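You operate a simulated robot arm through the tools that you are given. There is no shell and no other tool. Be economical: measure what you need, move in short steps, check, and stop when the job is done.

You are at the controls of a simulated two-armed robot. One attempt, no reset.

Task
Pick up the purple can from the top of the wall bench with one hand, pass it to the other hand and put it on the top of the low shelf. Set down upright: purple can.

The check looks at the end state, three seconds after you hand in, the way a careful person would. Anything else that was tipped, shoved, dropped, spilled or broken makes it a failure.

Robot
Two 7-joint arms with two-finger parallel grippers on one trunk, on a base that drives. Base frame: it is fixed to the floor where the robot stands at the start and does not move with it; the origin is under the middle of the robot, x ahead of it, y to its left, z up. Readings come in m, rad, newtons and seconds.
The left shoulder is at the start at [0.07, 0.188, 1.215], the right one opposite. With the tool pointing down near the work surface each hand reaches from about 0.32 to 0.8 m from the robot's upright axis, wherever it stands, measured 20 degrees to its own side. Places, roughly: top of the low shelf (111x24 cm) [0.76, -1.2, 0.96]. Payload 3.91 kg a hand.
The TCP of each hand is the grasp point between the finger pads, 0.03 m short of the fingertips. In the tool frame z runs along the fingers and y along their closing line. Largest opening 0.11 m; finger width 0.02, thickness 0.01; the body of the gripper, 0.048 by 0.112 m, starts 0.055 m behind the TCP.
Orientation is that of the tool frame in the base frame, as a unit quaternion [x, y, z, w]. With the fingers straight down and closing along the base's y, the tool's x points along the base's -x, its y along +y and its z along -z.

Tools
- The arms move only by the tool send_rows. It takes "left_motion", "right_motion" or both (then of equal length, played together; a hand with none holds still); each is a list of rows, each a list of 3 entries, a list of its own where there are three numbers: the closure in counts, from 0 (fully open) to 255 (shut), then the shift along the tool's x, y, z in units of 100 mm (1.0 is 100 mm), then the turn, a rotation vector about the tool's x, y, z in units of 180 degrees (1.0 is 180 degrees). In form: [[gripper, [x, y, z], [wx, wy, wz]], ...]. A call has 1 to 20 rows; each row is the pose to reach, as a shift and turn from the pose commanded when the call began, along the tool's axes at that moment. A call with a number of a shift or a turn outside -1 to 1 is refused whole. Each row takes 0.2 s and may step no farther than 0.05 m and 0.15 rad from the row before; otherwise, or with a gripper value out of range, the whole call is refused. A pose out of reach is approached as far as the arm can. The call stops where the force on the tool passes 40 N (or 10 N more than at its start, if that is more) or the arm is blocked; 0.2 s more then pass. The fingers move at their own pace (about 0.072 m/s each) and stop on an object; they squeeze with about 21 N. The grip force told is the motor's: it shows also when the fingers shut on nothing. Time passes only in rows, and 0.2 s behind the last, so rows that repeat a pose let the fingers close. The reply holds the time, the measured pose of the TCP, the force on the tool along the base axes, the opening and the grip force, in the units named above and with some noise, with the torque about the TCP (base axes, N m) and any sound that the robot's microphone picked up.
- Cameras (640 x 400 px; columns grow to the right, rows downward): "scene" is now at [0.1241, -0.0415, 1.4206]; the picture's right is [-0.43, -0.90, -0.00], its down [-0.59, 0.28, -0.75] and it looks along [0.68, -0.33, -0.66] (base axes); focal length 254 px, centre (320, 200). "left" rides on the left gripper at [0.072, -0.017, -0.103] in its tool frame; the picture's right is [0.23, 0.97, 0.00], its down [-0.76, 0.18, -0.62] and it looks along [-0.61, 0.14, 0.78] (tool axes); focal length 222 px, centre (320, 200). "right" rides on the right gripper at [0.072, 0.017, -0.103] in its tool frame; the picture's right is [-0.23, 0.97, 0.00], its down [-0.76, -0.18, -0.62] and it looks along [-0.61, -0.14, 0.78] (tool axes); focal length 222 px, centre (320, 200). There is no depth. A picture from a camera that has moved, and an enlarged one, comes with that camera's place and axes in the base frame and with its lens. The place of the scene camera against the robot may be out by one fixed shift of up to 0.018 m in any direction.
- grab_frame(camera): a new picture of that camera. No time passes.
- slide_trunk(by): slides the trunk up (or, below 0, down) by that many m; the arms and the scene camera ride with it, the base frame stays. It gives what a move gives, with no picture.
- drive_base(legs): drives the robot by 1 to 6 legs, each [ahead, turn to the left] in m and rad, along the robot's own axes; the way and the turn of a leg run together, so that a leg with both is an arc; at most 1.5 m and 3.142 rad a leg. The arms and the cameras ride along, it lands a little off, and it stops where it bumps. It gives what a move gives.
- pan_tilt(pan, tilt): turns the head with the scene camera to pan (to the left, within 1.501 rad either way) and tilt (down, from -0.506 to 1.204), counted from straight ahead of the robot. It gives what a move gives.
- inspect(camera, box): a new picture of the part [left, top, right, bottom] of that camera's present view, enlarged. No time passes.
- sign_off(): hands the job in; it is judged then, once.

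Work in short steps. Places have to be worked out from the pictures, the camera data and where the tool is seen: move nearer, look again, correct. Check each grasp and each placing, and mend what went wrong. You have 120 turns and 88 pictures in all, those below and enlarged ones among them. Open the grippers and draw the arms clear of the work before you hand the job in, unless the task says otherwise; then end with one line.

The tools are called after "Emit:" by a JSON object that holds its "op" and its "data". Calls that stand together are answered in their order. send_rows: Moves the arms, as the interface text tells. Its arguments: {"type":"object","properties":{"left_motion":{"type":"array"},"right_motion":{"type":"array"}},"required":[]} The other tools are called the same way: slide_trunk (by) slides the trunk up or down; drive_base (legs) drives the base; pan_tilt (pan, tilt) turns the head that bears the scene camera; grab_frame (camera) takes a picture; inspect (camera, box) takes an enlarged picture of a part of a camera's view; sign_off () hands the job in.

At the start:

```text
clock: 0.0
left_eef_pos: [0.4556, 0.0317, 1.2057]
left_orientation: [0.001, 1.0, 0.0, 0.0]
left_contact_force: [0.2, 0.6, -0.7]
left_moment: [0.0, 0.02, -0.01]
left_gripper_width: 0.1098
left_grasp_force: 0.0
right_eef_pos: [0.4411, -0.4549, 1.187]
right_orientation: [0.001, 1.0, 0.001, 0.0]
right_contact_force: [0.0, -0.1, 0.0]
right_moment: [0.01, -0.02, -0.01]
right_gripper_width: 0.1102
right_grasp_force: 0.1
trunk travel left (down, up): [-0.725, 0.215]
robot x, y, heading: [0.0007, -0.0024, -0.003]
head pan, tilt: [-0.447, 0.716]
```

scene: 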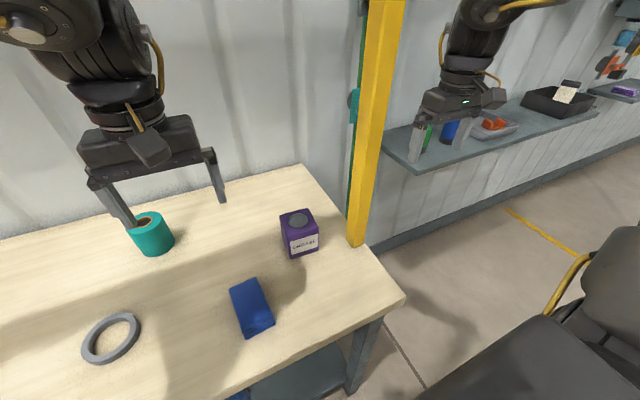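
right: 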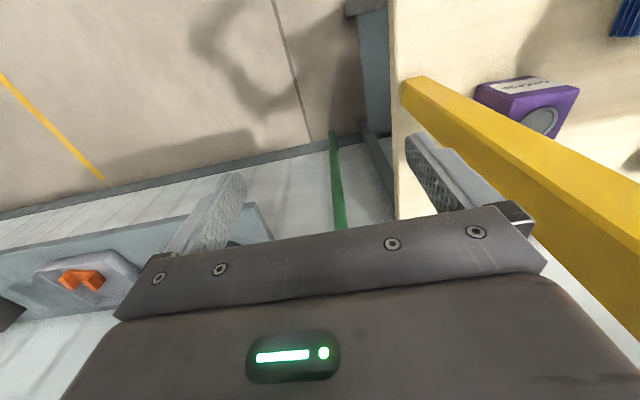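
left: 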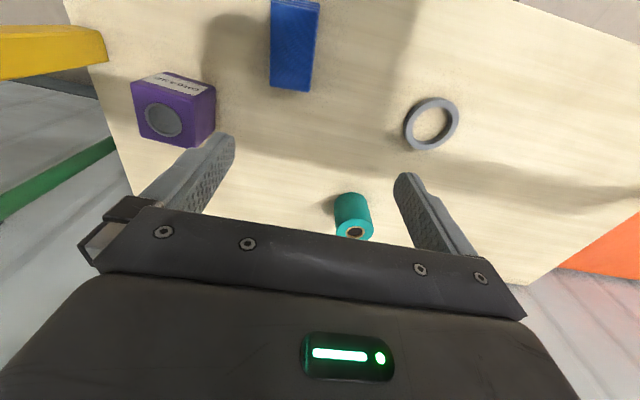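

The can looks to be near (0.54, -0.18, 0.94). I'll look at it closely and look over to the shelf side.

Emit:
{"op": "inspect", "data": {"camera": "scene", "box": [220, 160, 380, 260]}}

Emit:
{"op": "inspect", "data": {"camera": "left", "box": [80, 40, 272, 160]}}

Emit:
{"op": "pan_tilt", "data": {"pan": -1.1, "tilt": 0.6}}

Emit:
{"op": "grab_frame", "data": {"camera": "scene"}}

```text
4.00 times, centred on (300, 210) of scene
camera zoom: at [0.1241, -0.0415, 1.4206], right [-0.43, -0.9, 0.0], down [-0.59, 0.28, -0.75], along [0.68, -0.33, -0.66], focal length 1014 px, centre (400, 160)
```

zoom: 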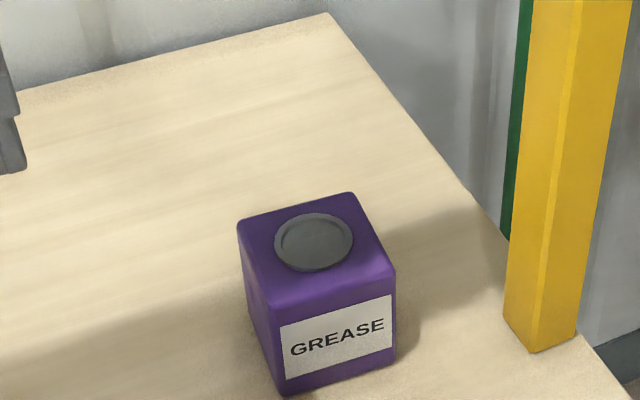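

```text
3.33 times, centred on (176, 100) of left
camera zoom: at [0.3834, 0.0152, 1.3085], right [-0.23, 0.97, 0.0], down [0.76, 0.18, 0.62], along [0.61, 0.14, -0.78], focal length 740 px, centre (800, 533)
```

zoom: 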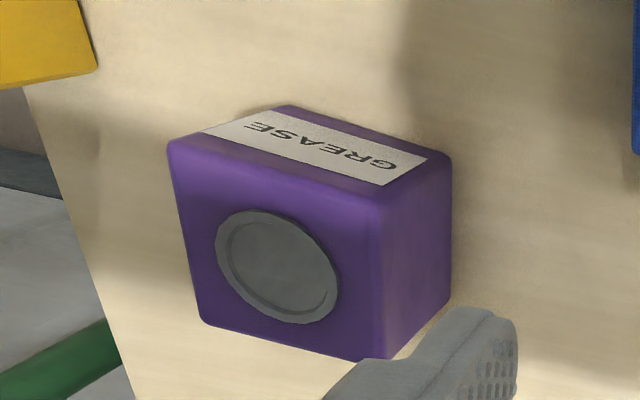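

```text
clock: 1.0
left_eef_pos: [0.4561, 0.0317, 1.2054]
left_orientation: [0.001, 1.0, 0.0, 0.0]
left_contact_force: [-0.2, -0.4, 0.1]
left_moment: [0.04, -0.02, 0.0]
left_gripper_width: 0.1101
left_grasp_force: 0.1
right_eef_pos: [0.44, -0.4546, 1.1869]
right_orientation: [0.0, 1.0, 0.0, 0.0]
right_contact_force: [0.9, -0.5, 0.9]
right_moment: [0.03, 0.01, 0.0]
right_gripper_width: 0.11
right_grasp_force: 0.0
trunk travel left (down, up): [-0.725, 0.215]
robot x, y, heading: [0.0018, -0.0008, -0.005]
head pan, tilt: [-1.1, 0.6]
```

```text
82 pictures are left
camera scene: at [0.0882, -0.0837, 1.4305], right [-0.89, -0.45, 0.0], down [-0.26, 0.5, -0.82], along [0.38, -0.73, -0.57], focal length 254 px, centre (320, 200)
```

scene: 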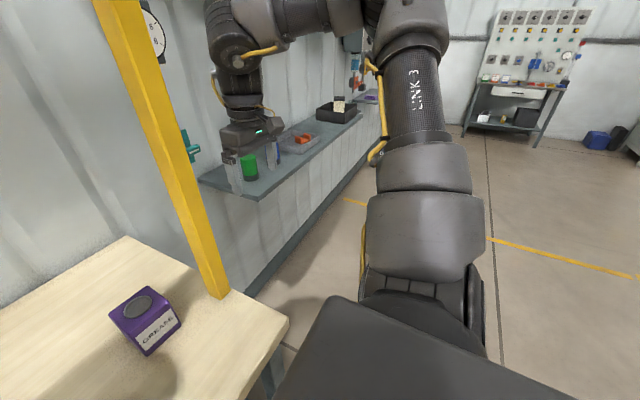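

The can is a box about 7.5 cm wide and 8.7 cm tall, nearly aligned with the base axes, with its cap near (0.548, -0.187, 0.97). The post stands near (0.47, -0.31). I'll use the left hand to pick from above, and start moving it over the can.

Emit:
{"op": "send_rows", "data": {"left_motion": [[0, [-0.15, -0.35, 0], [0, 0, 0]], [0, [-0.3, -0.7, 0], [0, 0, 0]], [0, [-0.45, -1.0, 0], [0, 0, 0]]]}}

Emit:
{"op": "send_rows", "data": {"left_motion": [[0, [-0.15, -0.35, 0.2], [0, 0, 0]], [0, [-0.3, -0.7, 0.4], [0, 0, 0]], [0, [-0.4, -1.0, 0.6], [0, 0, 0]], [0, [-0.4, -1.0, 0.9], [0, 0, 0]]]}}

Emit:
{"op": "grab_frame", "data": {"camera": "left"}}

Emit:
{"op": "pan_tilt", "data": {"pan": -0.4, "tilt": 0.7}}

Emit:
{"op": "grab_frame", "data": {"camera": "scene"}}

```text
clock: 1.8
left_eef_pos: [0.5028, -0.0703, 1.2061]
left_orientation: [0.0, 1.0, 0.0, 0.0]
left_contact_force: [-0.6, -0.6, -0.3]
left_moment: [0.05, 0.0, -0.01]
left_gripper_width: 0.1096
left_grasp_force: 0.0
right_eef_pos: [0.4409, -0.4556, 1.187]
right_orientation: [0.001, 1.0, 0.001, 0.0]
right_contact_force: [0.4, 0.3, 0.2]
right_moment: [0.04, 0.02, 0.01]
right_gripper_width: 0.1098
right_grasp_force: 0.1
trunk travel left (down, up): [-0.725, 0.215]
robot x, y, heading: [0.0007, 0.0024, 0.007]
head pan, tilt: [-1.1, 0.6]
```

```text
clock: 2.8
left_eef_pos: [0.5246, -0.1096, 1.1287]
left_orientation: [-0.015, 1.0, -0.018, -0.002]
left_contact_force: [-0.1, -0.1, 0.5]
left_moment: [0.03, -0.01, 0.01]
left_gripper_width: 0.1099
left_grasp_force: 0.0
left hand out of reach, approached as far as the arm can: row 2, 3, 4
right_eef_pos: [0.4424, -0.4542, 1.1862]
right_orientation: [0.0, 1.0, 0.001, -0.001]
right_contact_force: [0.9, -0.2, 0.0]
right_moment: [0.0, -0.03, 0.0]
right_gripper_width: 0.11
right_grasp_force: 0.2
trunk travel left (down, up): [-0.725, 0.215]
robot x, y, heading: [-0.0005, 0.0001, 0.001]
head pan, tilt: [-1.1, 0.6]
```

```text
81 pictures are left
camera left: at [0.4544, -0.124, 1.2313], right [-0.26, 0.97, -0.04], down [0.76, 0.22, 0.61], along [0.6, 0.13, -0.79], focal length 222 px, centre (320, 200)
```

left: 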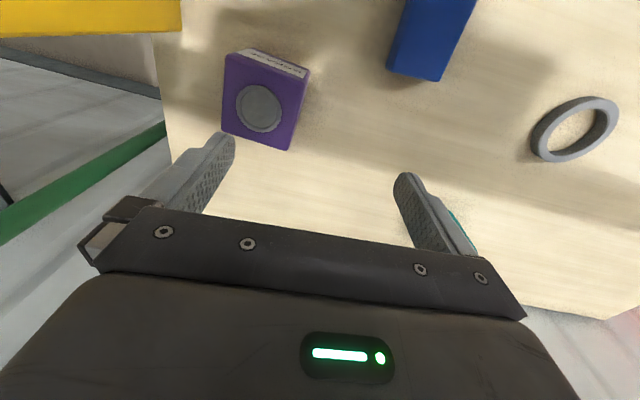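

```text
clock: 3.9
left_eef_pos: [0.5269, -0.1069, 1.1263]
left_orientation: [-0.017, 1.0, -0.014, -0.002]
left_contact_force: [-0.3, 0.6, -0.1]
left_moment: [0.02, 0.02, 0.02]
left_gripper_width: 0.1101
left_grasp_force: 0.1
right_eef_pos: [0.4414, -0.4551, 1.1877]
right_orientation: [0.001, 1.0, 0.002, 0.001]
right_contact_force: [1.1, -0.1, 0.3]
right_moment: [0.0, -0.02, -0.02]
right_gripper_width: 0.1101
right_grasp_force: 0.0
trunk travel left (down, up): [-0.725, 0.215]
robot x, y, heading: [0.0013, 0.0038, -0.002]
head pan, tilt: [-0.4, 0.7]
```

```text
80 pictures are left
camera scene: at [0.1263, -0.0382, 1.4219], right [-0.39, -0.92, 0.0], down [-0.59, 0.25, -0.76], along [0.7, -0.3, -0.64], focal length 254 px, centre (320, 200)
```

scene: 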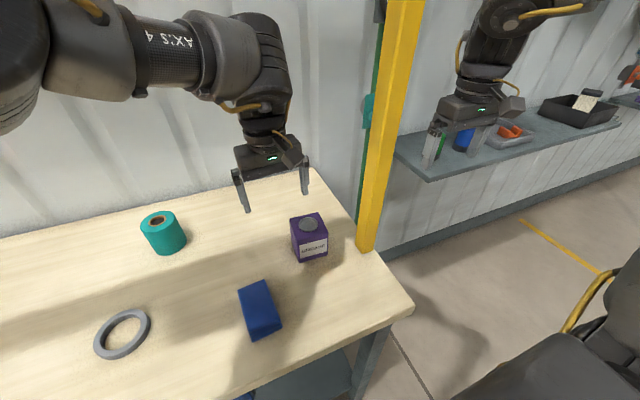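

The left hand can't reach that far across the body. I'll draw it back and up, then turn the base right so the can lies in front of the left arm.

Emit:
{"op": "send_rows", "data": {"left_motion": [[0, [0.1, 0.3, -0.3], [0, 0, 0]], [0, [0.35, 0.6, -0.6], [0, 0, 0]], [0, [0.6, 0.95, -0.7], [0, 0, 0]], [0, [0.7, 1.0, -0.7], [0, 0, 0]]]}}

Emit:
{"op": "drive_base", "data": {"legs": [[0, -0.44]]}}

Emit:
{"op": "pan_tilt", "data": {"pan": 0.05, "tilt": 0.7}}

Emit:
{"op": "grab_frame", "data": {"camera": "scene"}}

Emit:
{"op": "grab_frame", "data": {"camera": "left"}}

```text
clock: 4.9
left_eef_pos: [0.4444, -0.0191, 1.1873]
left_orientation: [0.0, 1.0, 0.001, 0.0]
left_contact_force: [-0.3, 0.4, 1.1]
left_moment: [0.01, 0.03, 0.02]
left_gripper_width: 0.1101
left_grasp_force: 0.2
right_eef_pos: [0.4405, -0.4553, 1.1865]
right_orientation: [0.001, 1.0, 0.002, 0.0]
right_contact_force: [0.1, -0.2, -0.2]
right_moment: [0.05, -0.01, -0.02]
right_gripper_width: 0.11
right_grasp_force: 0.1
trunk travel left (down, up): [-0.725, 0.215]
robot x, y, heading: [-0.0, -0.0024, 0.004]
head pan, tilt: [-0.4, 0.7]
```

```text
clock: 6.6
left_eef_pos: [0.3947, -0.2055, 1.1865]
left_orientation: [0.216, 0.976, 0.0, 0.0]
left_contact_force: [-1.0, 0.2, 0.0]
left_moment: [-0.02, -0.05, 0.01]
left_gripper_width: 0.1099
left_grasp_force: 0.1
right_eef_pos: [0.2072, -0.5986, 1.1879]
right_orientation: [0.218, 0.976, -0.001, 0.0]
right_contact_force: [-0.3, 0.1, 0.5]
right_moment: [0.03, 0.01, 0.01]
right_gripper_width: 0.11
right_grasp_force: 0.0
trunk travel left (down, up): [-0.725, 0.215]
robot x, y, heading: [0.0013, 0.0002, -0.44]
head pan, tilt: [-0.4, 0.7]
```

```text
clock: 7.5
left_eef_pos: [0.3949, -0.2048, 1.1869]
left_orientation: [0.216, 0.976, 0.0, 0.0]
left_contact_force: [0.1, -0.1, -0.3]
left_moment: [0.04, -0.01, 0.0]
left_gripper_width: 0.1098
left_grasp_force: 0.1
right_eef_pos: [0.2065, -0.598, 1.187]
right_orientation: [0.217, 0.976, 0.001, 0.0]
right_contact_force: [1.3, -0.7, 0.2]
right_moment: [0.02, 0.03, 0.0]
right_gripper_width: 0.11
right_grasp_force: 0.0
trunk travel left (down, up): [-0.725, 0.215]
robot x, y, heading: [-0.0003, 0.0025, -0.441]
head pan, tilt: [0.051, 0.7]
```

```text
79 pictures are left
camera scene: at [0.1219, -0.0584, 1.4219], right [-0.38, -0.93, 0.0], down [-0.6, 0.24, -0.76], along [0.71, -0.29, -0.64], focal length 254 px, centre (320, 200)
```

scene: 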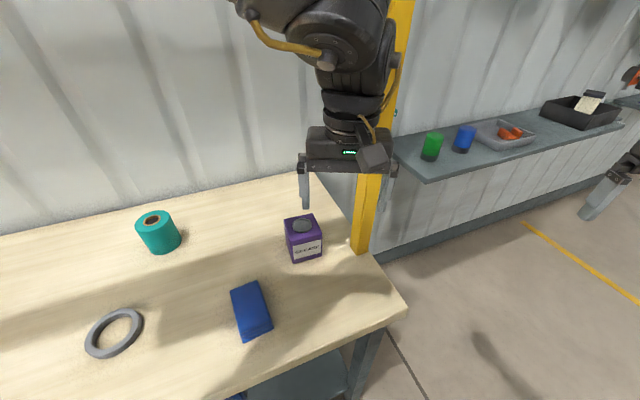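

```text
78 pictures are left
camera left: at [0.3216, -0.19, 1.2897], right [0.21, 0.98, 0.0], down [0.77, -0.16, 0.62], along [0.61, -0.13, -0.78], focal length 222 px, centre (320, 200)
```

left: 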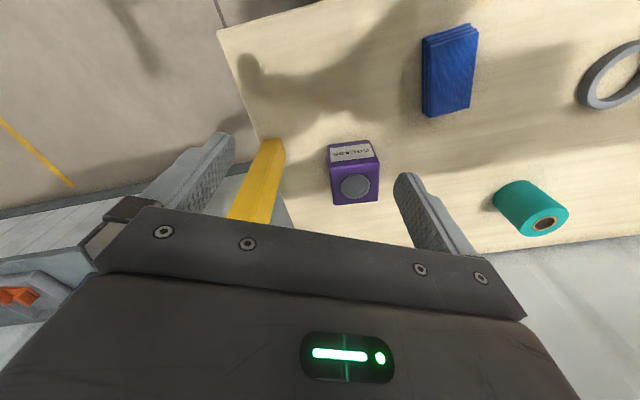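

The can is at about (0.55, -0.18) with about -6° yaw. I'll move over it and turn the hand to match.

Emit:
{"op": "send_rows", "data": {"left_motion": [[0, [-0.1, 0.4, 0], [0, 0, -0.027]], [0, [-0.3, 0.75, 0], [0, 0, -0.054]], [0, [-0.6, 0.88, 0], [0, 0, -0.08]], [0, [-0.95, 0.88, 0.2], [0, 0, -0.107]], [0, [-0.95, 0.88, 0.6], [0, 0, -0.107]]]}}

Emit:
{"op": "grab_frame", "data": {"camera": "left"}}

Emit:
{"op": "grab_frame", "data": {"camera": "scene"}}

```text
clock: 8.7
left_eef_pos: [0.5192, -0.1646, 1.1265]
left_orientation: [0.05, 0.999, 0.0, 0.0]
left_contact_force: [0.0, -0.3, 0.2]
left_moment: [0.02, 0.03, 0.01]
left_gripper_width: 0.1098
left_grasp_force: 0.0
right_eef_pos: [0.209, -0.5966, 1.1879]
right_orientation: [0.216, 0.976, 0.001, 0.001]
right_contact_force: [0.0, -0.4, 0.1]
right_moment: [0.0, 0.0, 0.02]
right_gripper_width: 0.1099
right_grasp_force: 0.0
trunk travel left (down, up): [-0.725, 0.215]
robot x, y, heading: [0.0017, 0.0029, -0.443]
head pan, tilt: [0.051, 0.7]
```

```text
77 pictures are left
camera left: at [0.4452, -0.1743, 1.2295], right [-0.13, 0.99, 0.0], down [0.78, 0.1, 0.62], along [0.62, 0.08, -0.78], focal length 222 px, centre (320, 200)
```

left: 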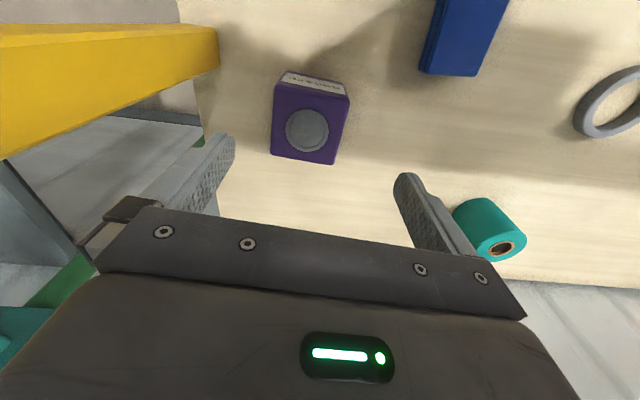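

```text
76 pictures are left
camera scene: at [0.1234, -0.0575, 1.4219], right [-0.38, -0.93, 0.0], down [-0.6, 0.24, -0.76], along [0.71, -0.29, -0.64], focal length 254 px, centre (320, 200)
```

scene: 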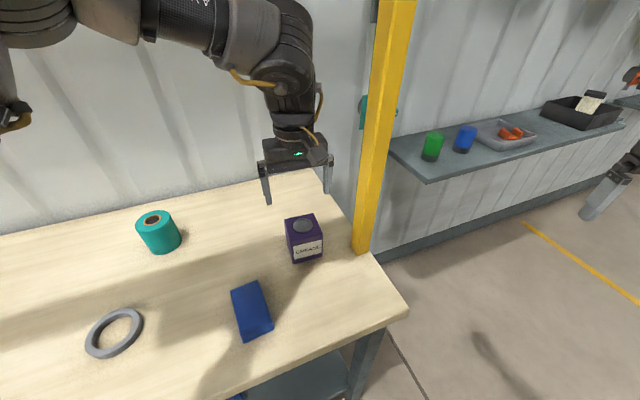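

The can's centre comes out at (0.545, -0.176). I'll centre over it and descend partway.

Emit:
{"op": "send_rows", "data": {"left_motion": [[0, [-0.26, -0.095, 0.2], [0, 0, -0.014]], [0, [-0.26, -0.095, 0.5], [0, 0, -0.014]], [0, [-0.26, -0.095, 0.8], [0, 0, -0.014]], [0, [-0.26, -0.095, 0.95], [0, 0, -0.014]]]}}

Emit:
{"op": "grab_frame", "data": {"camera": "left"}}

Emit:
{"op": "inspect", "data": {"camera": "scene", "box": [220, 150, 412, 270]}}

```text
clock: 9.7
left_eef_pos: [0.5437, -0.1778, 1.0312]
left_orientation: [0.029, 1.0, 0.0, 0.001]
left_contact_force: [0.1, -0.4, -0.8]
left_moment: [-0.01, 0.0, 0.0]
left_gripper_width: 0.1099
left_grasp_force: 0.0
right_eef_pos: [0.2079, -0.5984, 1.1853]
right_orientation: [0.217, 0.976, 0.001, 0.0]
right_contact_force: [0.0, -0.2, -0.3]
right_moment: [0.02, -0.01, 0.01]
right_gripper_width: 0.11
right_grasp_force: 0.0
trunk travel left (down, up): [-0.725, 0.215]
robot x, y, heading: [-0.0019, 0.0017, -0.435]
head pan, tilt: [0.051, 0.7]
```

```text
75 pictures are left
camera left: at [0.4697, -0.1912, 1.134], right [-0.17, 0.99, 0.0], down [0.77, 0.13, 0.62], along [0.61, 0.11, -0.78], focal length 222 px, centre (320, 200)
```

left: 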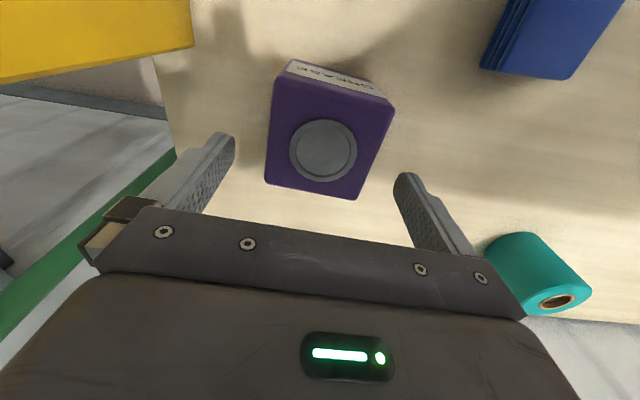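

```text
3.33 times, centred on (316, 210) of scene
camera zoom: at [0.1228, -0.0591, 1.4218], right [-0.38, -0.93, 0.0], down [-0.6, 0.24, -0.76], along [0.71, -0.29, -0.64], focal length 845 px, centre (333, 167)
```

zoom: 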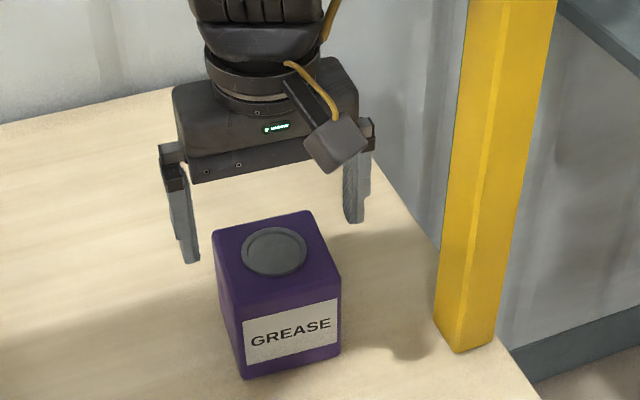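

The hand is well centred. Next I'll descend to about 2 cm below the top of the can, still open.

Emit:
{"op": "send_rows", "data": {"left_motion": [[0, [-0.02, 0.02, 0.25], [0, 0, 0]], [0, [-0.02, 0.02, 0.5], [0, 0, 0]], [0, [-0.02, 0.02, 0.7], [0, 0, 0]], [0, [-0.02, 0.02, 0.79], [0, 0, 0]]]}}

Emit:
{"op": "inspect", "data": {"camera": "scene", "box": [220, 150, 412, 270]}}

Emit:
{"op": "grab_frame", "data": {"camera": "left"}}

```text
clock: 10.7
left_eef_pos: [0.5449, -0.1756, 0.9518]
left_orientation: [0.029, 1.0, 0.0, 0.0]
left_contact_force: [0.2, -0.1, 0.3]
left_moment: [-0.03, 0.01, -0.03]
left_gripper_width: 0.11
left_grasp_force: 0.0
right_eef_pos: [0.2063, -0.5978, 1.1865]
right_orientation: [0.217, 0.976, 0.001, 0.0]
right_contact_force: [-0.3, -0.6, -0.2]
right_moment: [-0.01, 0.04, 0.02]
right_gripper_width: 0.1101
right_grasp_force: 0.1
trunk travel left (down, up): [-0.725, 0.215]
robot x, y, heading: [0.0017, 0.0016, -0.437]
head pan, tilt: [0.051, 0.7]
```

```text
3.33 times, centred on (316, 210) of scene
camera zoom: at [0.1223, -0.0584, 1.4219], right [-0.38, -0.93, 0.0], down [-0.6, 0.24, -0.76], along [0.71, -0.29, -0.64], focal length 845 px, centre (333, 167)
```

zoom: 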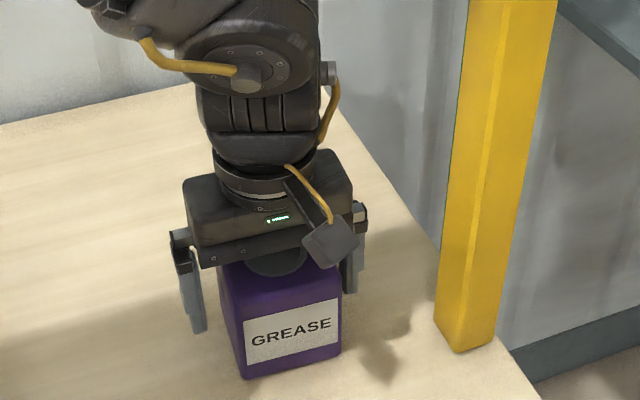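

```text
72 pictures are left
camera left: at [0.4721, -0.1887, 1.0554], right [-0.17, 0.99, 0.0], down [0.77, 0.13, 0.62], along [0.61, 0.11, -0.78], focal length 222 px, centre (320, 200)
```

left: 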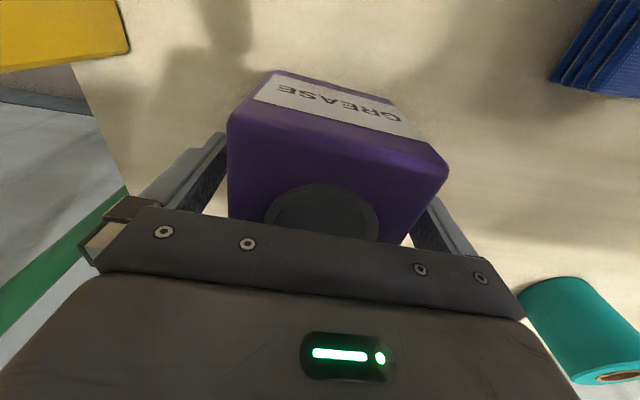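

The fingers straddle the can. I'll close the hand.

Emit:
{"op": "send_rows", "data": {"left_motion": [[60, [0, 0, 0], [0, 0, 0]], [255, [0, 0, 0], [0, 0, 0]], [255, [0, 0, 0], [0, 0, 0]], [255, [0, 0, 0], [0, 0, 0]]]}}

Emit:
{"op": "send_rows", "data": {"left_motion": [[255, [0, 0, -0.1], [0, 0, 0]], [255, [0, 0, -0.3], [0, 0, 0]], [255, [0, 0, -0.5], [0, 0, 0]]]}}

Emit:
{"op": "grab_frame", "data": {"camera": "scene"}}

```text
clock: 11.7
left_eef_pos: [0.5458, -0.1764, 0.9532]
left_orientation: [0.029, 1.0, 0.0, 0.001]
left_contact_force: [-2.5, -0.9, 0.0]
left_moment: [-0.24, -0.12, -0.04]
left_gripper_width: 0.08
left_grasp_force: 21.3
right_eef_pos: [0.2067, -0.5983, 1.1864]
right_orientation: [0.217, 0.976, 0.001, -0.001]
right_contact_force: [1.2, 0.5, -0.1]
right_moment: [0.01, 0.02, -0.01]
right_gripper_width: 0.11
right_grasp_force: 0.0
trunk travel left (down, up): [-0.725, 0.215]
robot x, y, heading: [0.0026, -0.003, -0.439]
head pan, tilt: [0.051, 0.7]
```

```text
clock: 12.5
left_eef_pos: [0.5448, -0.1751, 1.0021]
left_orientation: [0.029, 1.0, 0.0, 0.0]
left_contact_force: [0.4, 0.9, -5.9]
left_moment: [0.02, 0.0, -0.02]
left_gripper_width: 0.08
left_grasp_force: 21.2
right_eef_pos: [0.2069, -0.5992, 1.1873]
right_orientation: [0.217, 0.976, 0.001, 0.0]
right_contact_force: [0.1, 0.3, -0.8]
right_moment: [0.0, -0.01, 0.0]
right_gripper_width: 0.1102
right_grasp_force: 0.1
trunk travel left (down, up): [-0.725, 0.215]
robot x, y, heading: [-0.0013, 0.0004, -0.441]
head pan, tilt: [0.051, 0.7]
```

```text
71 pictures are left
camera scene: at [0.1221, -0.0583, 1.4218], right [-0.38, -0.93, 0.0], down [-0.6, 0.24, -0.76], along [0.71, -0.29, -0.64], focal length 254 px, centre (320, 200)
```

scene: 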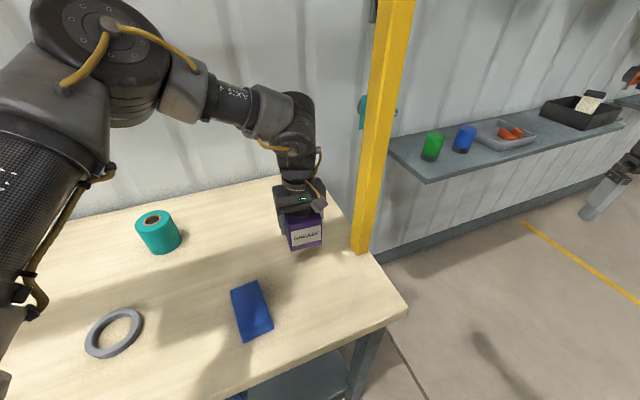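

The can is held at 0.080 m width and about 6 N. I'll lift it further, draw it toward the robot, then check the floor around for driving.

Emit:
{"op": "send_rows", "data": {"left_motion": [[255, [0, 0, -0.3], [0, 0, 0]], [255, [0, 0, -0.6], [0, 0, 0]], [255, [0.2, 0.1, -0.9], [0, 0, 0]], [255, [0.5, 0.2, -1.0], [0, 0, 0]], [255, [0.8, 0.3, -1.0], [0, 0, 0]], [255, [1.0, 0.4, -1.0], [0, 0, 0]]]}}

Emit:
{"op": "send_rows", "data": {"left_motion": [[255, [0.15, 0.15, -0.2], [0, 0, 0]], [255, [0.3, 0.3, -0.4], [0, 0, 0]], [255, [0.3, 0.3, -0.6], [0, 0, 0]]]}}

Emit:
{"op": "pan_tilt", "data": {"pan": -1.5, "tilt": 0.5}}

Emit:
{"op": "grab_frame", "data": {"camera": "scene"}}

Emit:
{"op": "pan_tilt", "data": {"pan": -0.75, "tilt": 0.5}}

Emit:
{"op": "grab_frame", "data": {"camera": "scene"}}

```text
clock: 13.9
left_eef_pos: [0.448, -0.13, 1.1029]
left_orientation: [0.028, 1.0, 0.0, 0.0]
left_contact_force: [0.1, 1.0, -4.9]
left_moment: [0.0, -0.03, -0.01]
left_gripper_width: 0.0802
left_grasp_force: 21.0
right_eef_pos: [0.2071, -0.5974, 1.1871]
right_orientation: [0.217, 0.976, 0.0, 0.0]
right_contact_force: [0.2, 0.4, 0.8]
right_moment: [-0.02, 0.0, -0.01]
right_gripper_width: 0.1102
right_grasp_force: 0.1
trunk travel left (down, up): [-0.725, 0.215]
robot x, y, heading: [0.0024, 0.0002, -0.443]
head pan, tilt: [0.051, 0.7]
```

```text
clock: 14.7
left_eef_pos: [0.4198, -0.1002, 1.1643]
left_orientation: [0.029, 1.0, 0.001, 0.0]
left_contact_force: [0.6, -0.6, -5.8]
left_moment: [0.05, -0.02, -0.03]
left_gripper_width: 0.0801
left_grasp_force: 21.0
right_eef_pos: [0.2066, -0.5986, 1.1869]
right_orientation: [0.217, 0.976, 0.001, 0.0]
right_contact_force: [0.1, -0.7, 0.1]
right_moment: [-0.01, -0.02, 0.02]
right_gripper_width: 0.11
right_grasp_force: 0.0
trunk travel left (down, up): [-0.725, 0.215]
robot x, y, heading: [-0.0004, 0.0002, -0.44]
head pan, tilt: [0.051, 0.7]
```

```text
clock: 16.3
left_eef_pos: [0.4203, -0.0988, 1.163]
left_orientation: [0.028, 1.0, 0.001, 0.0]
left_contact_force: [0.3, 0.0, -5.3]
left_moment: [0.04, -0.03, -0.02]
left_gripper_width: 0.08
left_grasp_force: 20.9
right_eef_pos: [0.2059, -0.5979, 1.186]
right_orientation: [0.217, 0.976, 0.0, -0.001]
right_contact_force: [0.0, 0.7, 0.2]
right_moment: [0.01, -0.03, -0.01]
right_gripper_width: 0.1099
right_grasp_force: 0.1
trunk travel left (down, up): [-0.725, 0.215]
robot x, y, heading: [-0.0011, 0.0, -0.438]
head pan, tilt: [-1.499, 0.499]
```

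```text
70 pictures are left
camera scene: at [0.0113, -0.1113, 1.4396], right [-0.93, 0.36, 0.0], down [0.17, 0.45, -0.88], along [-0.31, -0.82, -0.48], focal length 254 px, centre (320, 200)
```

scene: 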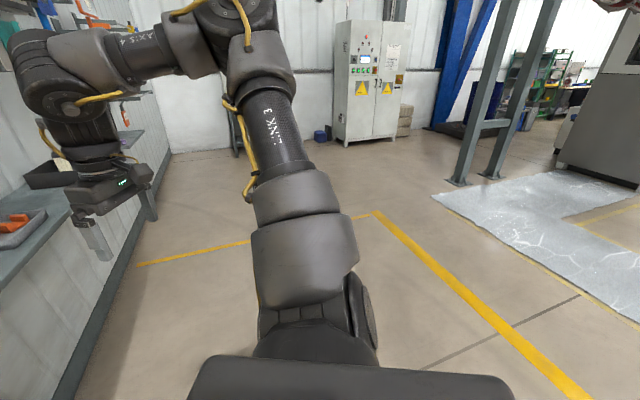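

```text
clock: 17.4
left_eef_pos: [0.4201, -0.0981, 1.164]
left_orientation: [0.029, 1.0, 0.0, 0.0]
left_contact_force: [0.7, -1.0, -4.7]
left_moment: [-0.01, -0.03, -0.01]
left_gripper_width: 0.08
left_grasp_force: 20.6
right_eef_pos: [0.206, -0.5974, 1.1871]
right_orientation: [0.217, 0.976, 0.0, 0.0]
right_contact_force: [0.3, 0.0, 0.9]
right_moment: [0.01, 0.02, 0.02]
right_gripper_width: 0.1101
right_grasp_force: 0.1
trunk travel left (down, up): [-0.725, 0.215]
robot x, y, heading: [0.0002, 0.0027, -0.438]
head pan, tilt: [-0.75, 0.499]
```

```text
69 pictures are left
camera scene: at [0.0777, -0.1107, 1.4396], right [-0.93, -0.37, 0.0], down [-0.18, 0.44, -0.88], along [0.33, -0.81, -0.48], focal length 254 px, centre (320, 200)
```

scene: 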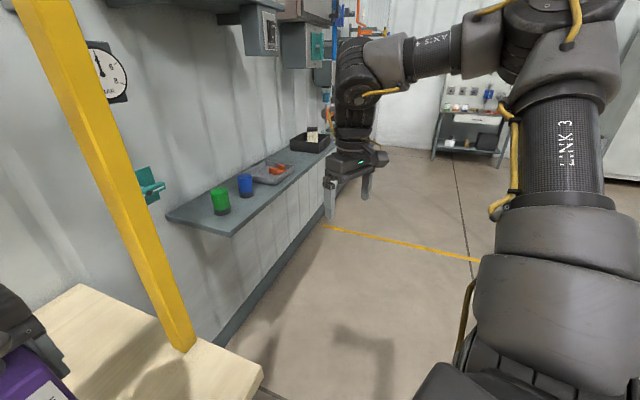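

The floor around is open. I'll back off from the bench, turn right, drive along the shelf, and look at it.

Emit:
{"op": "drive_base", "data": {"legs": [[-0.3, 0], [0, -1.13], [1.25, 0]]}}

Emit:
{"op": "pan_tilt", "data": {"pan": 1.3, "tilt": 0.5}}

Emit:
{"op": "grab_frame", "data": {"camera": "scene"}}

```text
clock: 28.2
left_eef_pos: [-0.1975, -1.5326, 1.1621]
left_orientation: [0.564, 0.826, 0.0, 0.0]
left_contact_force: [0.1, 0.4, -5.3]
left_moment: [-0.02, 0.01, -0.01]
left_gripper_width: 0.08
left_grasp_force: 21.0
right_eef_pos: [-0.7393, -1.5474, 1.1857]
right_orientation: [0.71, 0.704, 0.0, 0.0]
right_contact_force: [0.0, 0.1, -0.2]
right_moment: [0.04, -0.02, -0.02]
right_gripper_width: 0.1099
right_grasp_force: 0.0
trunk travel left (down, up): [-0.725, 0.215]
robot x, y, heading: [-0.2848, -1.1136, -1.579]
head pan, tilt: [-0.75, 0.499]
```

```text
clock: 30.1
left_eef_pos: [-0.1976, -1.5339, 1.164]
left_orientation: [0.564, 0.826, 0.001, -0.001]
left_contact_force: [-0.8, -0.4, -5.5]
left_moment: [-0.02, -0.01, 0.0]
left_gripper_width: 0.0797
left_grasp_force: 20.7
right_eef_pos: [-0.7408, -1.5467, 1.1871]
right_orientation: [0.71, 0.704, 0.001, 0.0]
right_contact_force: [-0.2, 0.9, -0.4]
right_moment: [-0.05, 0.0, -0.03]
right_gripper_width: 0.1102
right_grasp_force: 0.0
trunk travel left (down, up): [-0.725, 0.215]
robot x, y, heading: [-0.2824, -1.1104, -1.578]
head pan, tilt: [1.3, 0.499]
```

```text
68 pictures are left
camera scene: at [-0.1976, -1.1907, 1.4396], right [-0.28, -0.96, 0.0], down [-0.46, 0.13, -0.88], along [0.84, -0.24, -0.48], focal length 254 px, centre (320, 200)
```

scene: 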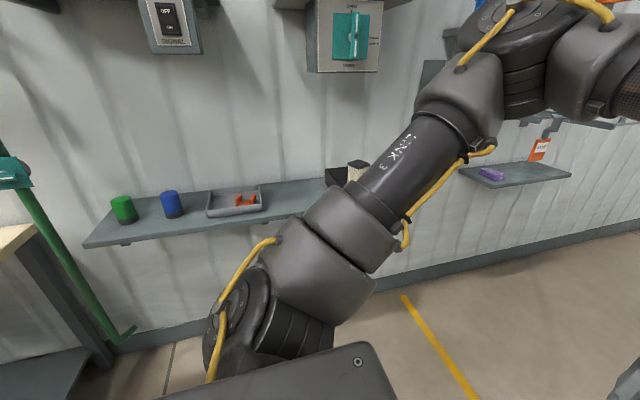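

There is a free gap on the shelf at about y -1.23 to -1.45. I'll do the hand-over here in open space: first the left hand goes forward and yaws, so the right hand can come in along the closing line from the right.

Emit:
{"op": "send_rows", "data": {"left_motion": [[255, [-0.15, -0.07, 0], [0, 0, 0.04]], [255, [-0.3, -0.15, 0], [0, 0, 0.08]], [255, [-0.5, -0.23, 0], [0, 0, 0.12]], [255, [-0.7, -0.32, 0], [0, 0, 0.16]], [255, [-0.85, -0.4, 0], [0, 0, 0.2]], [255, [-1.0, -0.46, 0], [0, 0, 0.232]]]}}

Emit:
{"op": "pan_tilt", "data": {"pan": 0.0, "tilt": 0.5}}

Emit:
{"op": "grab_frame", "data": {"camera": "scene"}}

```text
clock: 31.6
left_eef_pos: [-0.268, -1.5795, 1.1607]
left_orientation: [0.82, 0.573, 0.0, 0.002]
left_contact_force: [0.0, -0.7, -5.8]
left_moment: [-0.02, -0.02, 0.0]
left_gripper_width: 0.0801
left_grasp_force: 21.1
left hand out of reach, approached as far as the arm can: row 4, 5, 6
right_eef_pos: [-0.742, -1.5448, 1.1875]
right_orientation: [0.71, 0.704, 0.001, 0.002]
right_contact_force: [-0.5, 0.0, -0.4]
right_moment: [-0.03, -0.01, 0.0]
right_gripper_width: 0.1102
right_grasp_force: 0.0
trunk travel left (down, up): [-0.725, 0.215]
robot x, y, heading: [-0.2839, -1.1093, -1.581]
head pan, tilt: [1.3, 0.499]
```

```text
clock: 33.0
left_eef_pos: [-0.2664, -1.5813, 1.1606]
left_orientation: [0.819, 0.574, -0.001, -0.001]
left_contact_force: [0.6, -1.0, -5.1]
left_moment: [-0.02, 0.0, 0.03]
left_gripper_width: 0.0797
left_grasp_force: 20.7
right_eef_pos: [-0.7403, -1.5473, 1.187]
right_orientation: [0.71, 0.704, 0.0, 0.0]
right_contact_force: [0.5, 0.2, 0.0]
right_moment: [-0.02, -0.03, -0.01]
right_gripper_width: 0.11
right_grasp_force: 0.0
trunk travel left (down, up): [-0.725, 0.215]
robot x, y, heading: [-0.2846, -1.1103, -1.574]
head pan, tilt: [0.0, 0.499]
```

```text
67 pictures are left
camera scene: at [-0.2856, -1.2568, 1.4395], right [-1.0, 0.01, 0.0], down [0.0, 0.48, -0.88], along [-0.01, -0.88, -0.48], focal length 254 px, centre (320, 200)
```

scene: 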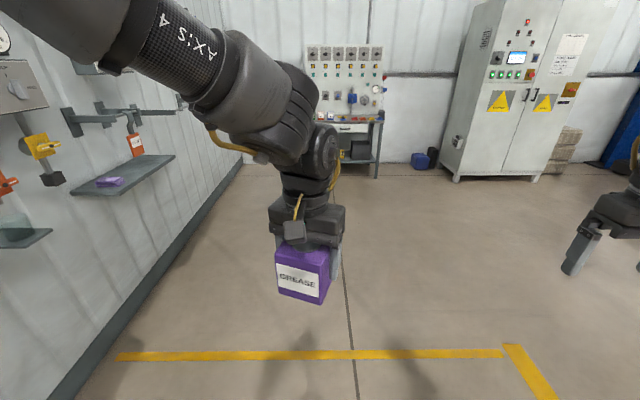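

The left hand stopped short, at about 0.47 m ahead. I'll shift the can left, a little forward and lower, where the arm has more room.

Emit:
{"op": "send_rows", "data": {"left_motion": [[255, [0, 0.3, 0.2], [0, 0, 0]], [255, [0, 0.6, 0.4], [0, 0, 0]], [255, [-0.1, 0.9, 0.6], [0, 0, 0]], [255, [-0.3, 0.9, 0.7], [0, 0, 0]]]}}

Emit:
{"op": "send_rows", "data": {"right_motion": [[0, [0, 0, 0], [0, -0.045, 0]], [0, [0, 0, 0], [0, -0.09, 0]], [0, [0, 0, 0], [0, -0.135, 0]], [0, [0, 0, 0], [0, -0.18, 0]], [0, [0, 0, 0], [0, -0.225, 0]], [0, [0, 0, 0], [0, -0.27, 0]], [0, [0, 0, 0], [0, -0.315, 0]], [0, [0, 0, 0], [0, -0.36, 0]]]}}

Emit:
{"op": "pan_tilt", "data": {"pan": -0.4, "tilt": 0.5}}

Emit:
{"op": "grab_frame", "data": {"camera": "scene"}}

```text
clock: 34.0
left_eef_pos: [-0.254, -1.5661, 1.1095]
left_orientation: [0.821, 0.571, 0.0, 0.001]
left_contact_force: [-0.5, -0.6, -4.9]
left_moment: [-0.02, -0.02, -0.01]
left_gripper_width: 0.0798
left_grasp_force: 21.6
left hand out of reach, approached as far as the arm can: row 1, 2, 3, 4
right_eef_pos: [-0.7409, -1.5496, 1.1875]
right_orientation: [0.71, 0.704, 0.001, 0.001]
right_contact_force: [-0.5, 0.1, -0.1]
right_moment: [-0.03, -0.01, 0.01]
right_gripper_width: 0.11
right_grasp_force: 0.0
trunk travel left (down, up): [-0.725, 0.215]
robot x, y, heading: [-0.286, -1.1147, -1.573]
head pan, tilt: [0.0, 0.499]
```

```text
clock: 35.8
left_eef_pos: [-0.2526, -1.5648, 1.1108]
left_orientation: [0.82, 0.572, 0.001, 0.0]
left_contact_force: [0.4, 0.5, -4.4]
left_moment: [0.01, 0.01, 0.01]
left_gripper_width: 0.0801
left_grasp_force: 21.0
right_eef_pos: [-0.7373, -1.547, 1.1849]
right_orientation: [0.601, 0.599, -0.375, 0.373]
right_contact_force: [0.3, -0.5, -0.1]
right_moment: [0.02, 0.02, 0.01]
right_gripper_width: 0.1101
right_grasp_force: 0.0
trunk travel left (down, up): [-0.725, 0.215]
robot x, y, heading: [-0.2819, -1.1071, -1.575]
head pan, tilt: [0.0, 0.499]
```

```text
clock: 36.7
left_eef_pos: [-0.2535, -1.5658, 1.1102]
left_orientation: [0.821, 0.572, 0.0, 0.0]
left_contact_force: [0.5, 0.1, -4.8]
left_moment: [-0.03, 0.01, 0.01]
left_gripper_width: 0.0796
left_grasp_force: 21.2
right_eef_pos: [-0.7392, -1.5485, 1.1853]
right_orientation: [0.601, 0.601, -0.372, 0.373]
right_contact_force: [-0.5, 0.3, -0.3]
right_moment: [0.01, -0.01, 0.02]
right_gripper_width: 0.1099
right_grasp_force: 0.0
trunk travel left (down, up): [-0.725, 0.215]
robot x, y, heading: [-0.2828, -1.1108, -1.581]
head pan, tilt: [-0.4, 0.499]
```

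```text
66 pictures are left
camera scene: at [-0.3215, -1.2496, 1.4395], right [-0.92, 0.4, 0.0], down [0.19, 0.44, -0.88], along [-0.35, -0.81, -0.48], focal length 254 px, centre (320, 200)
```

scene: 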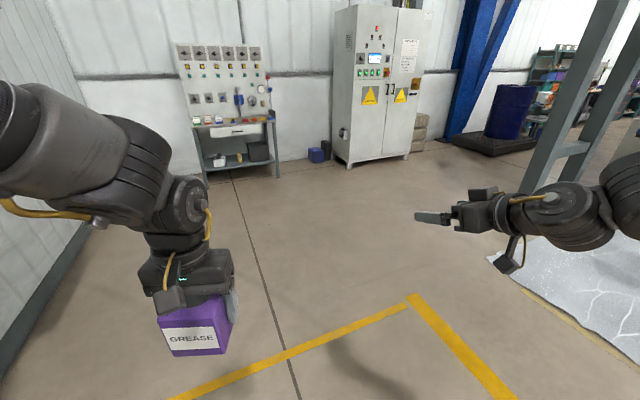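

The right hand is pitched to 25° below horizontal with its camera underneath. Now I'll yaw it 70° left so it points along the left hand's closing line.

Emit:
{"op": "send_rows", "data": {"right_motion": [[0, [0, 0, 0], [-0.0387, 0, -0.0192]], [0, [0, 0, 0], [-0.0774, 0, -0.0384]], [0, [0, 0, 0], [-0.1162, 0, -0.0577]], [0, [0, 0, 0], [-0.1549, 0, -0.0769]], [0, [0, 0, 0], [-0.1936, 0, -0.0961]], [0, [0, 0, 0], [-0.2323, 0, -0.1153]], [0, [0, 0, 0], [-0.271, 0, -0.1346]], [0, [0, 0, 0], [-0.3098, 0, -0.1538]], [0, [0, 0, 0], [-0.3485, 0, -0.173]]]}}

Emit:
{"op": "grab_frame", "data": {"camera": "scene"}}

```text
clock: 38.7
left_eef_pos: [-0.2547, -1.5667, 1.1103]
left_orientation: [0.821, 0.572, 0.0, -0.001]
left_contact_force: [0.1, 0.3, -5.6]
left_moment: [-0.03, 0.03, -0.01]
left_gripper_width: 0.0798
left_grasp_force: 20.6
right_eef_pos: [-0.7397, -1.5505, 1.1853]
right_orientation: [0.159, 0.835, -0.109, 0.516]
right_contact_force: [0.0, 0.6, 0.3]
right_moment: [0.02, 0.02, 0.01]
right_gripper_width: 0.11
right_grasp_force: 0.0
trunk travel left (down, up): [-0.725, 0.215]
robot x, y, heading: [-0.2805, -1.1074, -1.58]
head pan, tilt: [-0.4, 0.499]
```

```text
65 pictures are left
camera scene: at [-0.3218, -1.2507, 1.4394], right [-0.92, 0.4, 0.0], down [0.19, 0.44, -0.88], along [-0.35, -0.81, -0.48], focal length 254 px, centre (320, 200)
```

scene: 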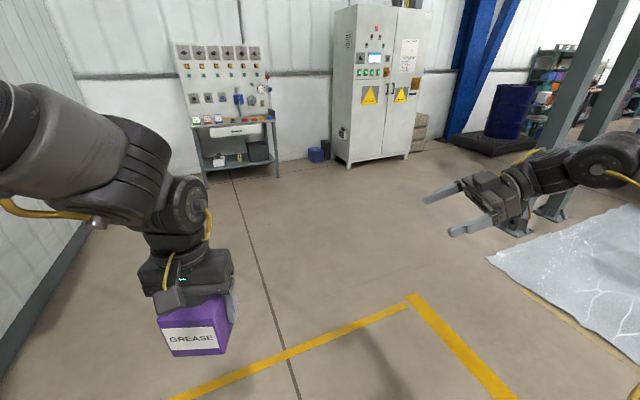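

The right hand now points at the can as planned. I'll bring it in with three equal steps along its line, then check.

Emit:
{"op": "send_rows", "data": {"right_motion": [[0, [-0.09, 0.14, 0.27], [0, 0, 0]], [0, [-0.18, 0.28, 0.54], [0, 0, 0]], [0, [-0.27, 0.42, 0.82], [0, 0, 0]]]}}

Emit:
{"op": "send_rows", "data": {"right_motion": [[0, [-0.09, 0.14, 0.27], [0, 0, 0]], [0, [-0.18, 0.28, 0.54], [0, 0, 0]], [0, [-0.27, 0.42, 0.82], [0, 0, 0]]]}}

Emit:
{"op": "send_rows", "data": {"right_motion": [[0, [-0.09, 0.14, 0.27], [-0.004, 0, -0.002]], [0, [-0.18, 0.28, 0.54], [-0.008, 0, -0.004]], [0, [-0.27, 0.42, 0.82], [-0.012, 0, -0.006]]]}}

Emit:
{"op": "grab_frame", "data": {"camera": "scene"}}

Emit:
{"op": "grab_frame", "data": {"camera": "right"}}

```text
clock: 39.5
left_eef_pos: [-0.2536, -1.5663, 1.1101]
left_orientation: [0.821, 0.571, -0.001, 0.0]
left_contact_force: [0.4, 0.7, -4.7]
left_moment: [-0.02, 0.01, 0.01]
left_gripper_width: 0.0799
left_grasp_force: 21.1
right_eef_pos: [-0.6455, -1.5385, 1.1741]
right_orientation: [0.145, 0.835, -0.102, 0.521]
right_contact_force: [-0.2, 0.0, 0.6]
right_moment: [0.0, 0.01, -0.02]
right_gripper_width: 0.1101
right_grasp_force: 0.1
trunk travel left (down, up): [-0.725, 0.215]
robot x, y, heading: [-0.2839, -1.1128, -1.576]
head pan, tilt: [-0.4, 0.499]
```

```text
clock: 40.3
left_eef_pos: [-0.2541, -1.5673, 1.1115]
left_orientation: [0.821, 0.571, 0.0, 0.0]
left_contact_force: [-0.5, 0.0, -5.6]
left_moment: [-0.06, 0.0, -0.01]
left_gripper_width: 0.08
left_grasp_force: 20.7
right_eef_pos: [-0.5501, -1.5296, 1.1621]
right_orientation: [0.146, 0.835, -0.102, 0.52]
right_contact_force: [0.2, 0.0, -0.7]
right_moment: [-0.01, -0.01, 0.02]
right_gripper_width: 0.1098
right_grasp_force: 0.0
trunk travel left (down, up): [-0.725, 0.215]
robot x, y, heading: [-0.2797, -1.1083, -1.578]
head pan, tilt: [-0.4, 0.499]
```

```text
clock: 41.1
left_eef_pos: [-0.2528, -1.5668, 1.111]
left_orientation: [0.821, 0.572, 0.0, -0.001]
left_contact_force: [0.7, 0.6, -6.4]
left_moment: [-0.03, 0.03, 0.02]
left_gripper_width: 0.08
left_grasp_force: 20.6
right_eef_pos: [-0.4557, -1.5198, 1.1489]
right_orientation: [0.127, 0.839, -0.09, 0.522]
right_contact_force: [0.5, 0.8, 0.1]
right_moment: [0.0, 0.02, 0.01]
right_gripper_width: 0.1102
right_grasp_force: 0.0
trunk travel left (down, up): [-0.725, 0.215]
robot x, y, heading: [-0.2805, -1.1091, -1.579]
head pan, tilt: [-0.4, 0.499]
```

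```text
64 pictures are left
camera scene: at [-0.3203, -1.2499, 1.4395], right [-0.92, 0.4, 0.0], down [0.19, 0.44, -0.88], along [-0.35, -0.81, -0.48], focal length 254 px, centre (320, 200)
```

scene: 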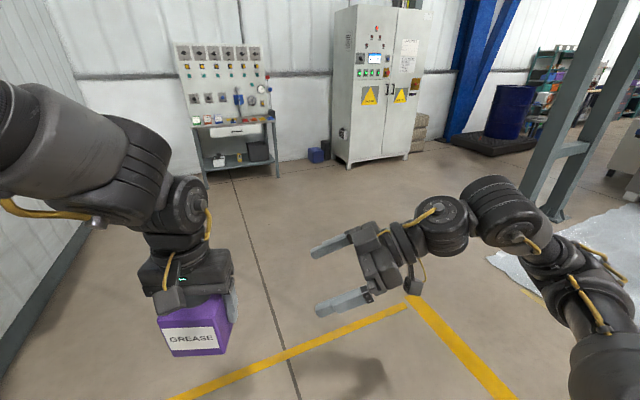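

```text
63 pictures are left
camera right: at [-0.569, -1.4655, 1.1299], right [0.4, 0.9, 0.19], down [-0.26, -0.08, 0.96], along [0.88, -0.43, 0.2], focal length 222 px, centre (320, 200)
```

right: 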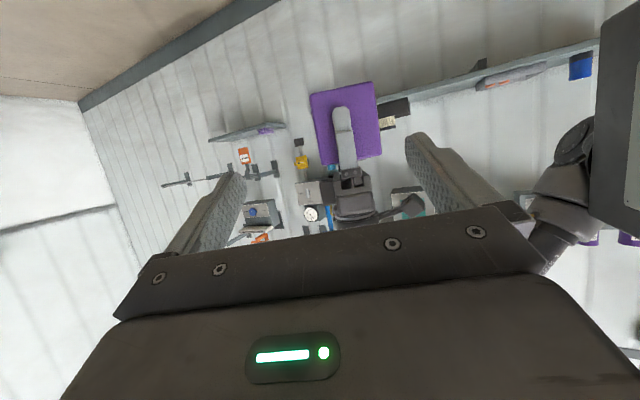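

The can spans about z 1.06–1.145 in the right camera. I'll move to the pre-grasp pose about 10 cm back along the tool axis, aligned.

Emit:
{"op": "send_rows", "data": {"right_motion": [[0, [-0.12, 0.08, 0.25], [0.003, 0, 0.0015]], [0, [-0.24, 0.16, 0.55], [0.006, 0, 0.003]], [0, [-0.35, 0.24, 0.85], [0.008, 0, 0.004]]]}}

Emit:
{"op": "grab_frame", "data": {"camera": "right"}}

Emit:
{"op": "pan_tilt", "data": {"pan": -0.1, "tilt": 0.75}}

Emit:
{"op": "grab_frame", "data": {"camera": "scene"}}

```text
clock: 41.9
left_eef_pos: [-0.2528, -1.566, 1.1103]
left_orientation: [0.82, 0.572, 0.0, 0.0]
left_contact_force: [0.7, -0.5, -6.3]
left_moment: [-0.01, 0.0, 0.0]
left_gripper_width: 0.0797
left_grasp_force: 20.8
right_eef_pos: [-0.3598, -1.5263, 1.1414]
right_orientation: [0.139, 0.836, -0.098, 0.521]
right_contact_force: [0.7, -0.3, -0.7]
right_moment: [0.0, -0.01, 0.0]
right_gripper_width: 0.11
right_grasp_force: 0.1
trunk travel left (down, up): [-0.725, 0.215]
robot x, y, heading: [-0.2818, -1.1153, -1.58]
head pan, tilt: [-0.4, 0.499]
```

```text
62 pictures are left
camera right: at [-0.4729, -1.4688, 1.1238], right [0.42, 0.89, 0.19], down [-0.27, -0.07, 0.96], along [0.87, -0.46, 0.2], focal length 222 px, centre (320, 200)
```

right: 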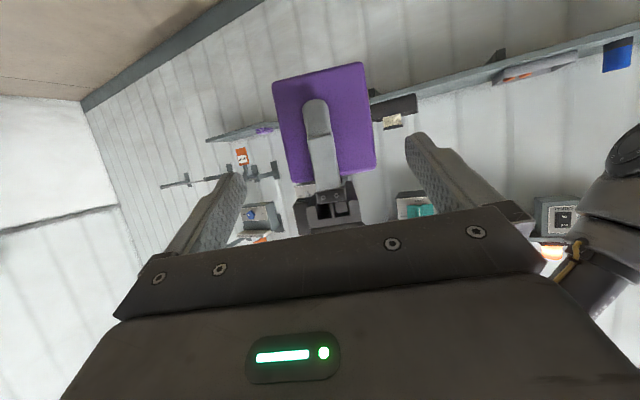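

```text
clock: 42.7
left_eef_pos: [-0.2531, -1.5647, 1.11]
left_orientation: [0.821, 0.571, -0.001, 0.0]
left_contact_force: [0.5, -0.1, -5.4]
left_moment: [-0.02, 0.02, -0.03]
left_gripper_width: 0.0798
left_grasp_force: 20.9
right_eef_pos: [-0.362, -1.5257, 1.1424]
right_orientation: [0.139, 0.836, -0.098, 0.521]
right_contact_force: [0.5, -0.7, 0.0]
right_moment: [0.0, 0.02, 0.01]
right_gripper_width: 0.1103
right_grasp_force: 0.1
trunk travel left (down, up): [-0.725, 0.215]
robot x, y, heading: [-0.2825, -1.1098, -1.579]
head pan, tilt: [-0.099, 0.75]
```

```text
61 pictures are left
camera scene: at [-0.2945, -1.2479, 1.4177], right [-0.99, 0.11, 0.0], down [0.07, 0.68, -0.73], along [-0.08, -0.73, -0.68], focal length 254 px, centre (320, 200)
```

scene: 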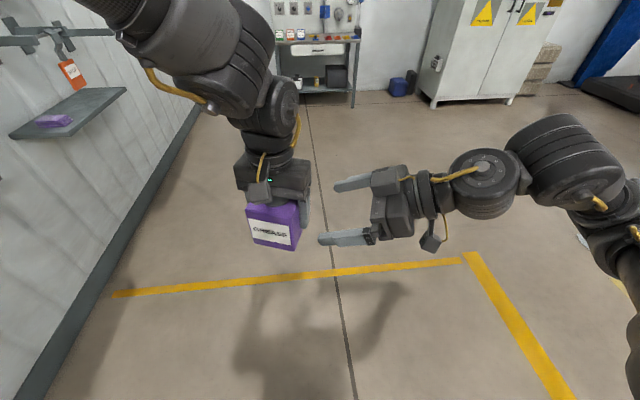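

The fingers are lined up either side of the can. I'll advance along the tool axis, most of the way first.

Emit:
{"op": "send_rows", "data": {"right_motion": [[0, [0, 0.02, 0.25], [0, 0, 0]], [0, [0, 0.02, 0.5], [0, 0, 0]], [0, [0, 0.02, 0.7], [0, 0, 0]]]}}

Emit:
{"op": "grab_frame", "data": {"camera": "right"}}

Emit:
{"op": "inspect", "data": {"camera": "scene", "box": [200, 130, 456, 290]}}

```text
clock: 43.5
left_eef_pos: [-0.2535, -1.5654, 1.1105]
left_orientation: [0.821, 0.571, 0.001, 0.0]
left_contact_force: [0.4, -0.3, -5.7]
left_moment: [-0.03, 0.02, -0.01]
left_gripper_width: 0.0799
left_grasp_force: 20.8
right_eef_pos: [-0.301, -1.5445, 1.1114]
right_orientation: [0.14, 0.836, -0.098, 0.521]
right_contact_force: [0.4, 0.7, 0.4]
right_moment: [-0.02, -0.01, 0.02]
right_gripper_width: 0.11
right_grasp_force: 0.1
trunk travel left (down, up): [-0.725, 0.215]
robot x, y, heading: [-0.2846, -1.1088, -1.584]
head pan, tilt: [-0.099, 0.75]
```

```text
60 pictures are left
camera right: at [-0.4138, -1.4866, 1.0931], right [0.42, 0.89, 0.19], down [-0.27, -0.07, 0.96], along [0.87, -0.46, 0.21], focal length 222 px, centre (320, 200)
```

right: 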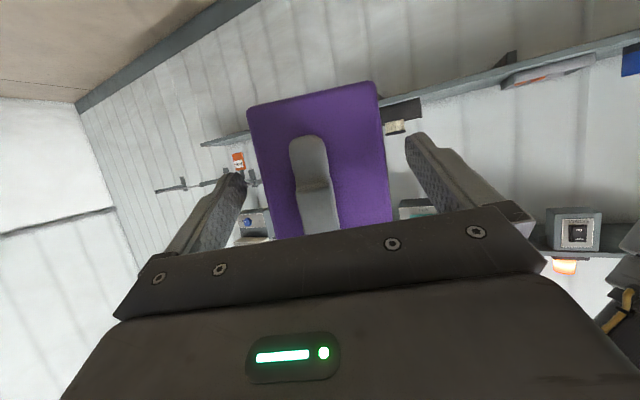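

```text
2.50 times, centred on (328, 210) of scene
camera zoom: at [-0.2936, -1.2483, 1.4176], right [-0.99, 0.11, 0.0], down [0.07, 0.68, -0.73], along [-0.08, -0.73, -0.68], focal length 634 px, centre (300, 175)
```

zoom: 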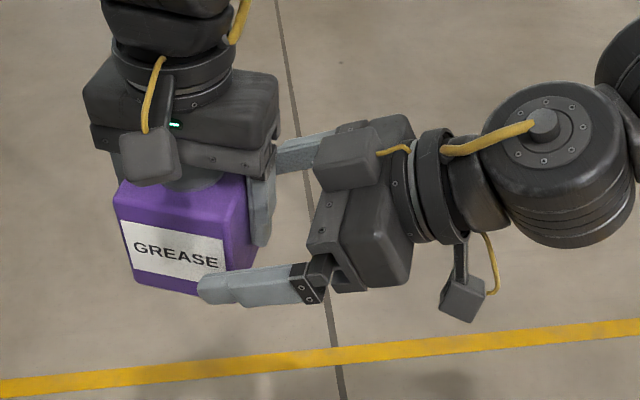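

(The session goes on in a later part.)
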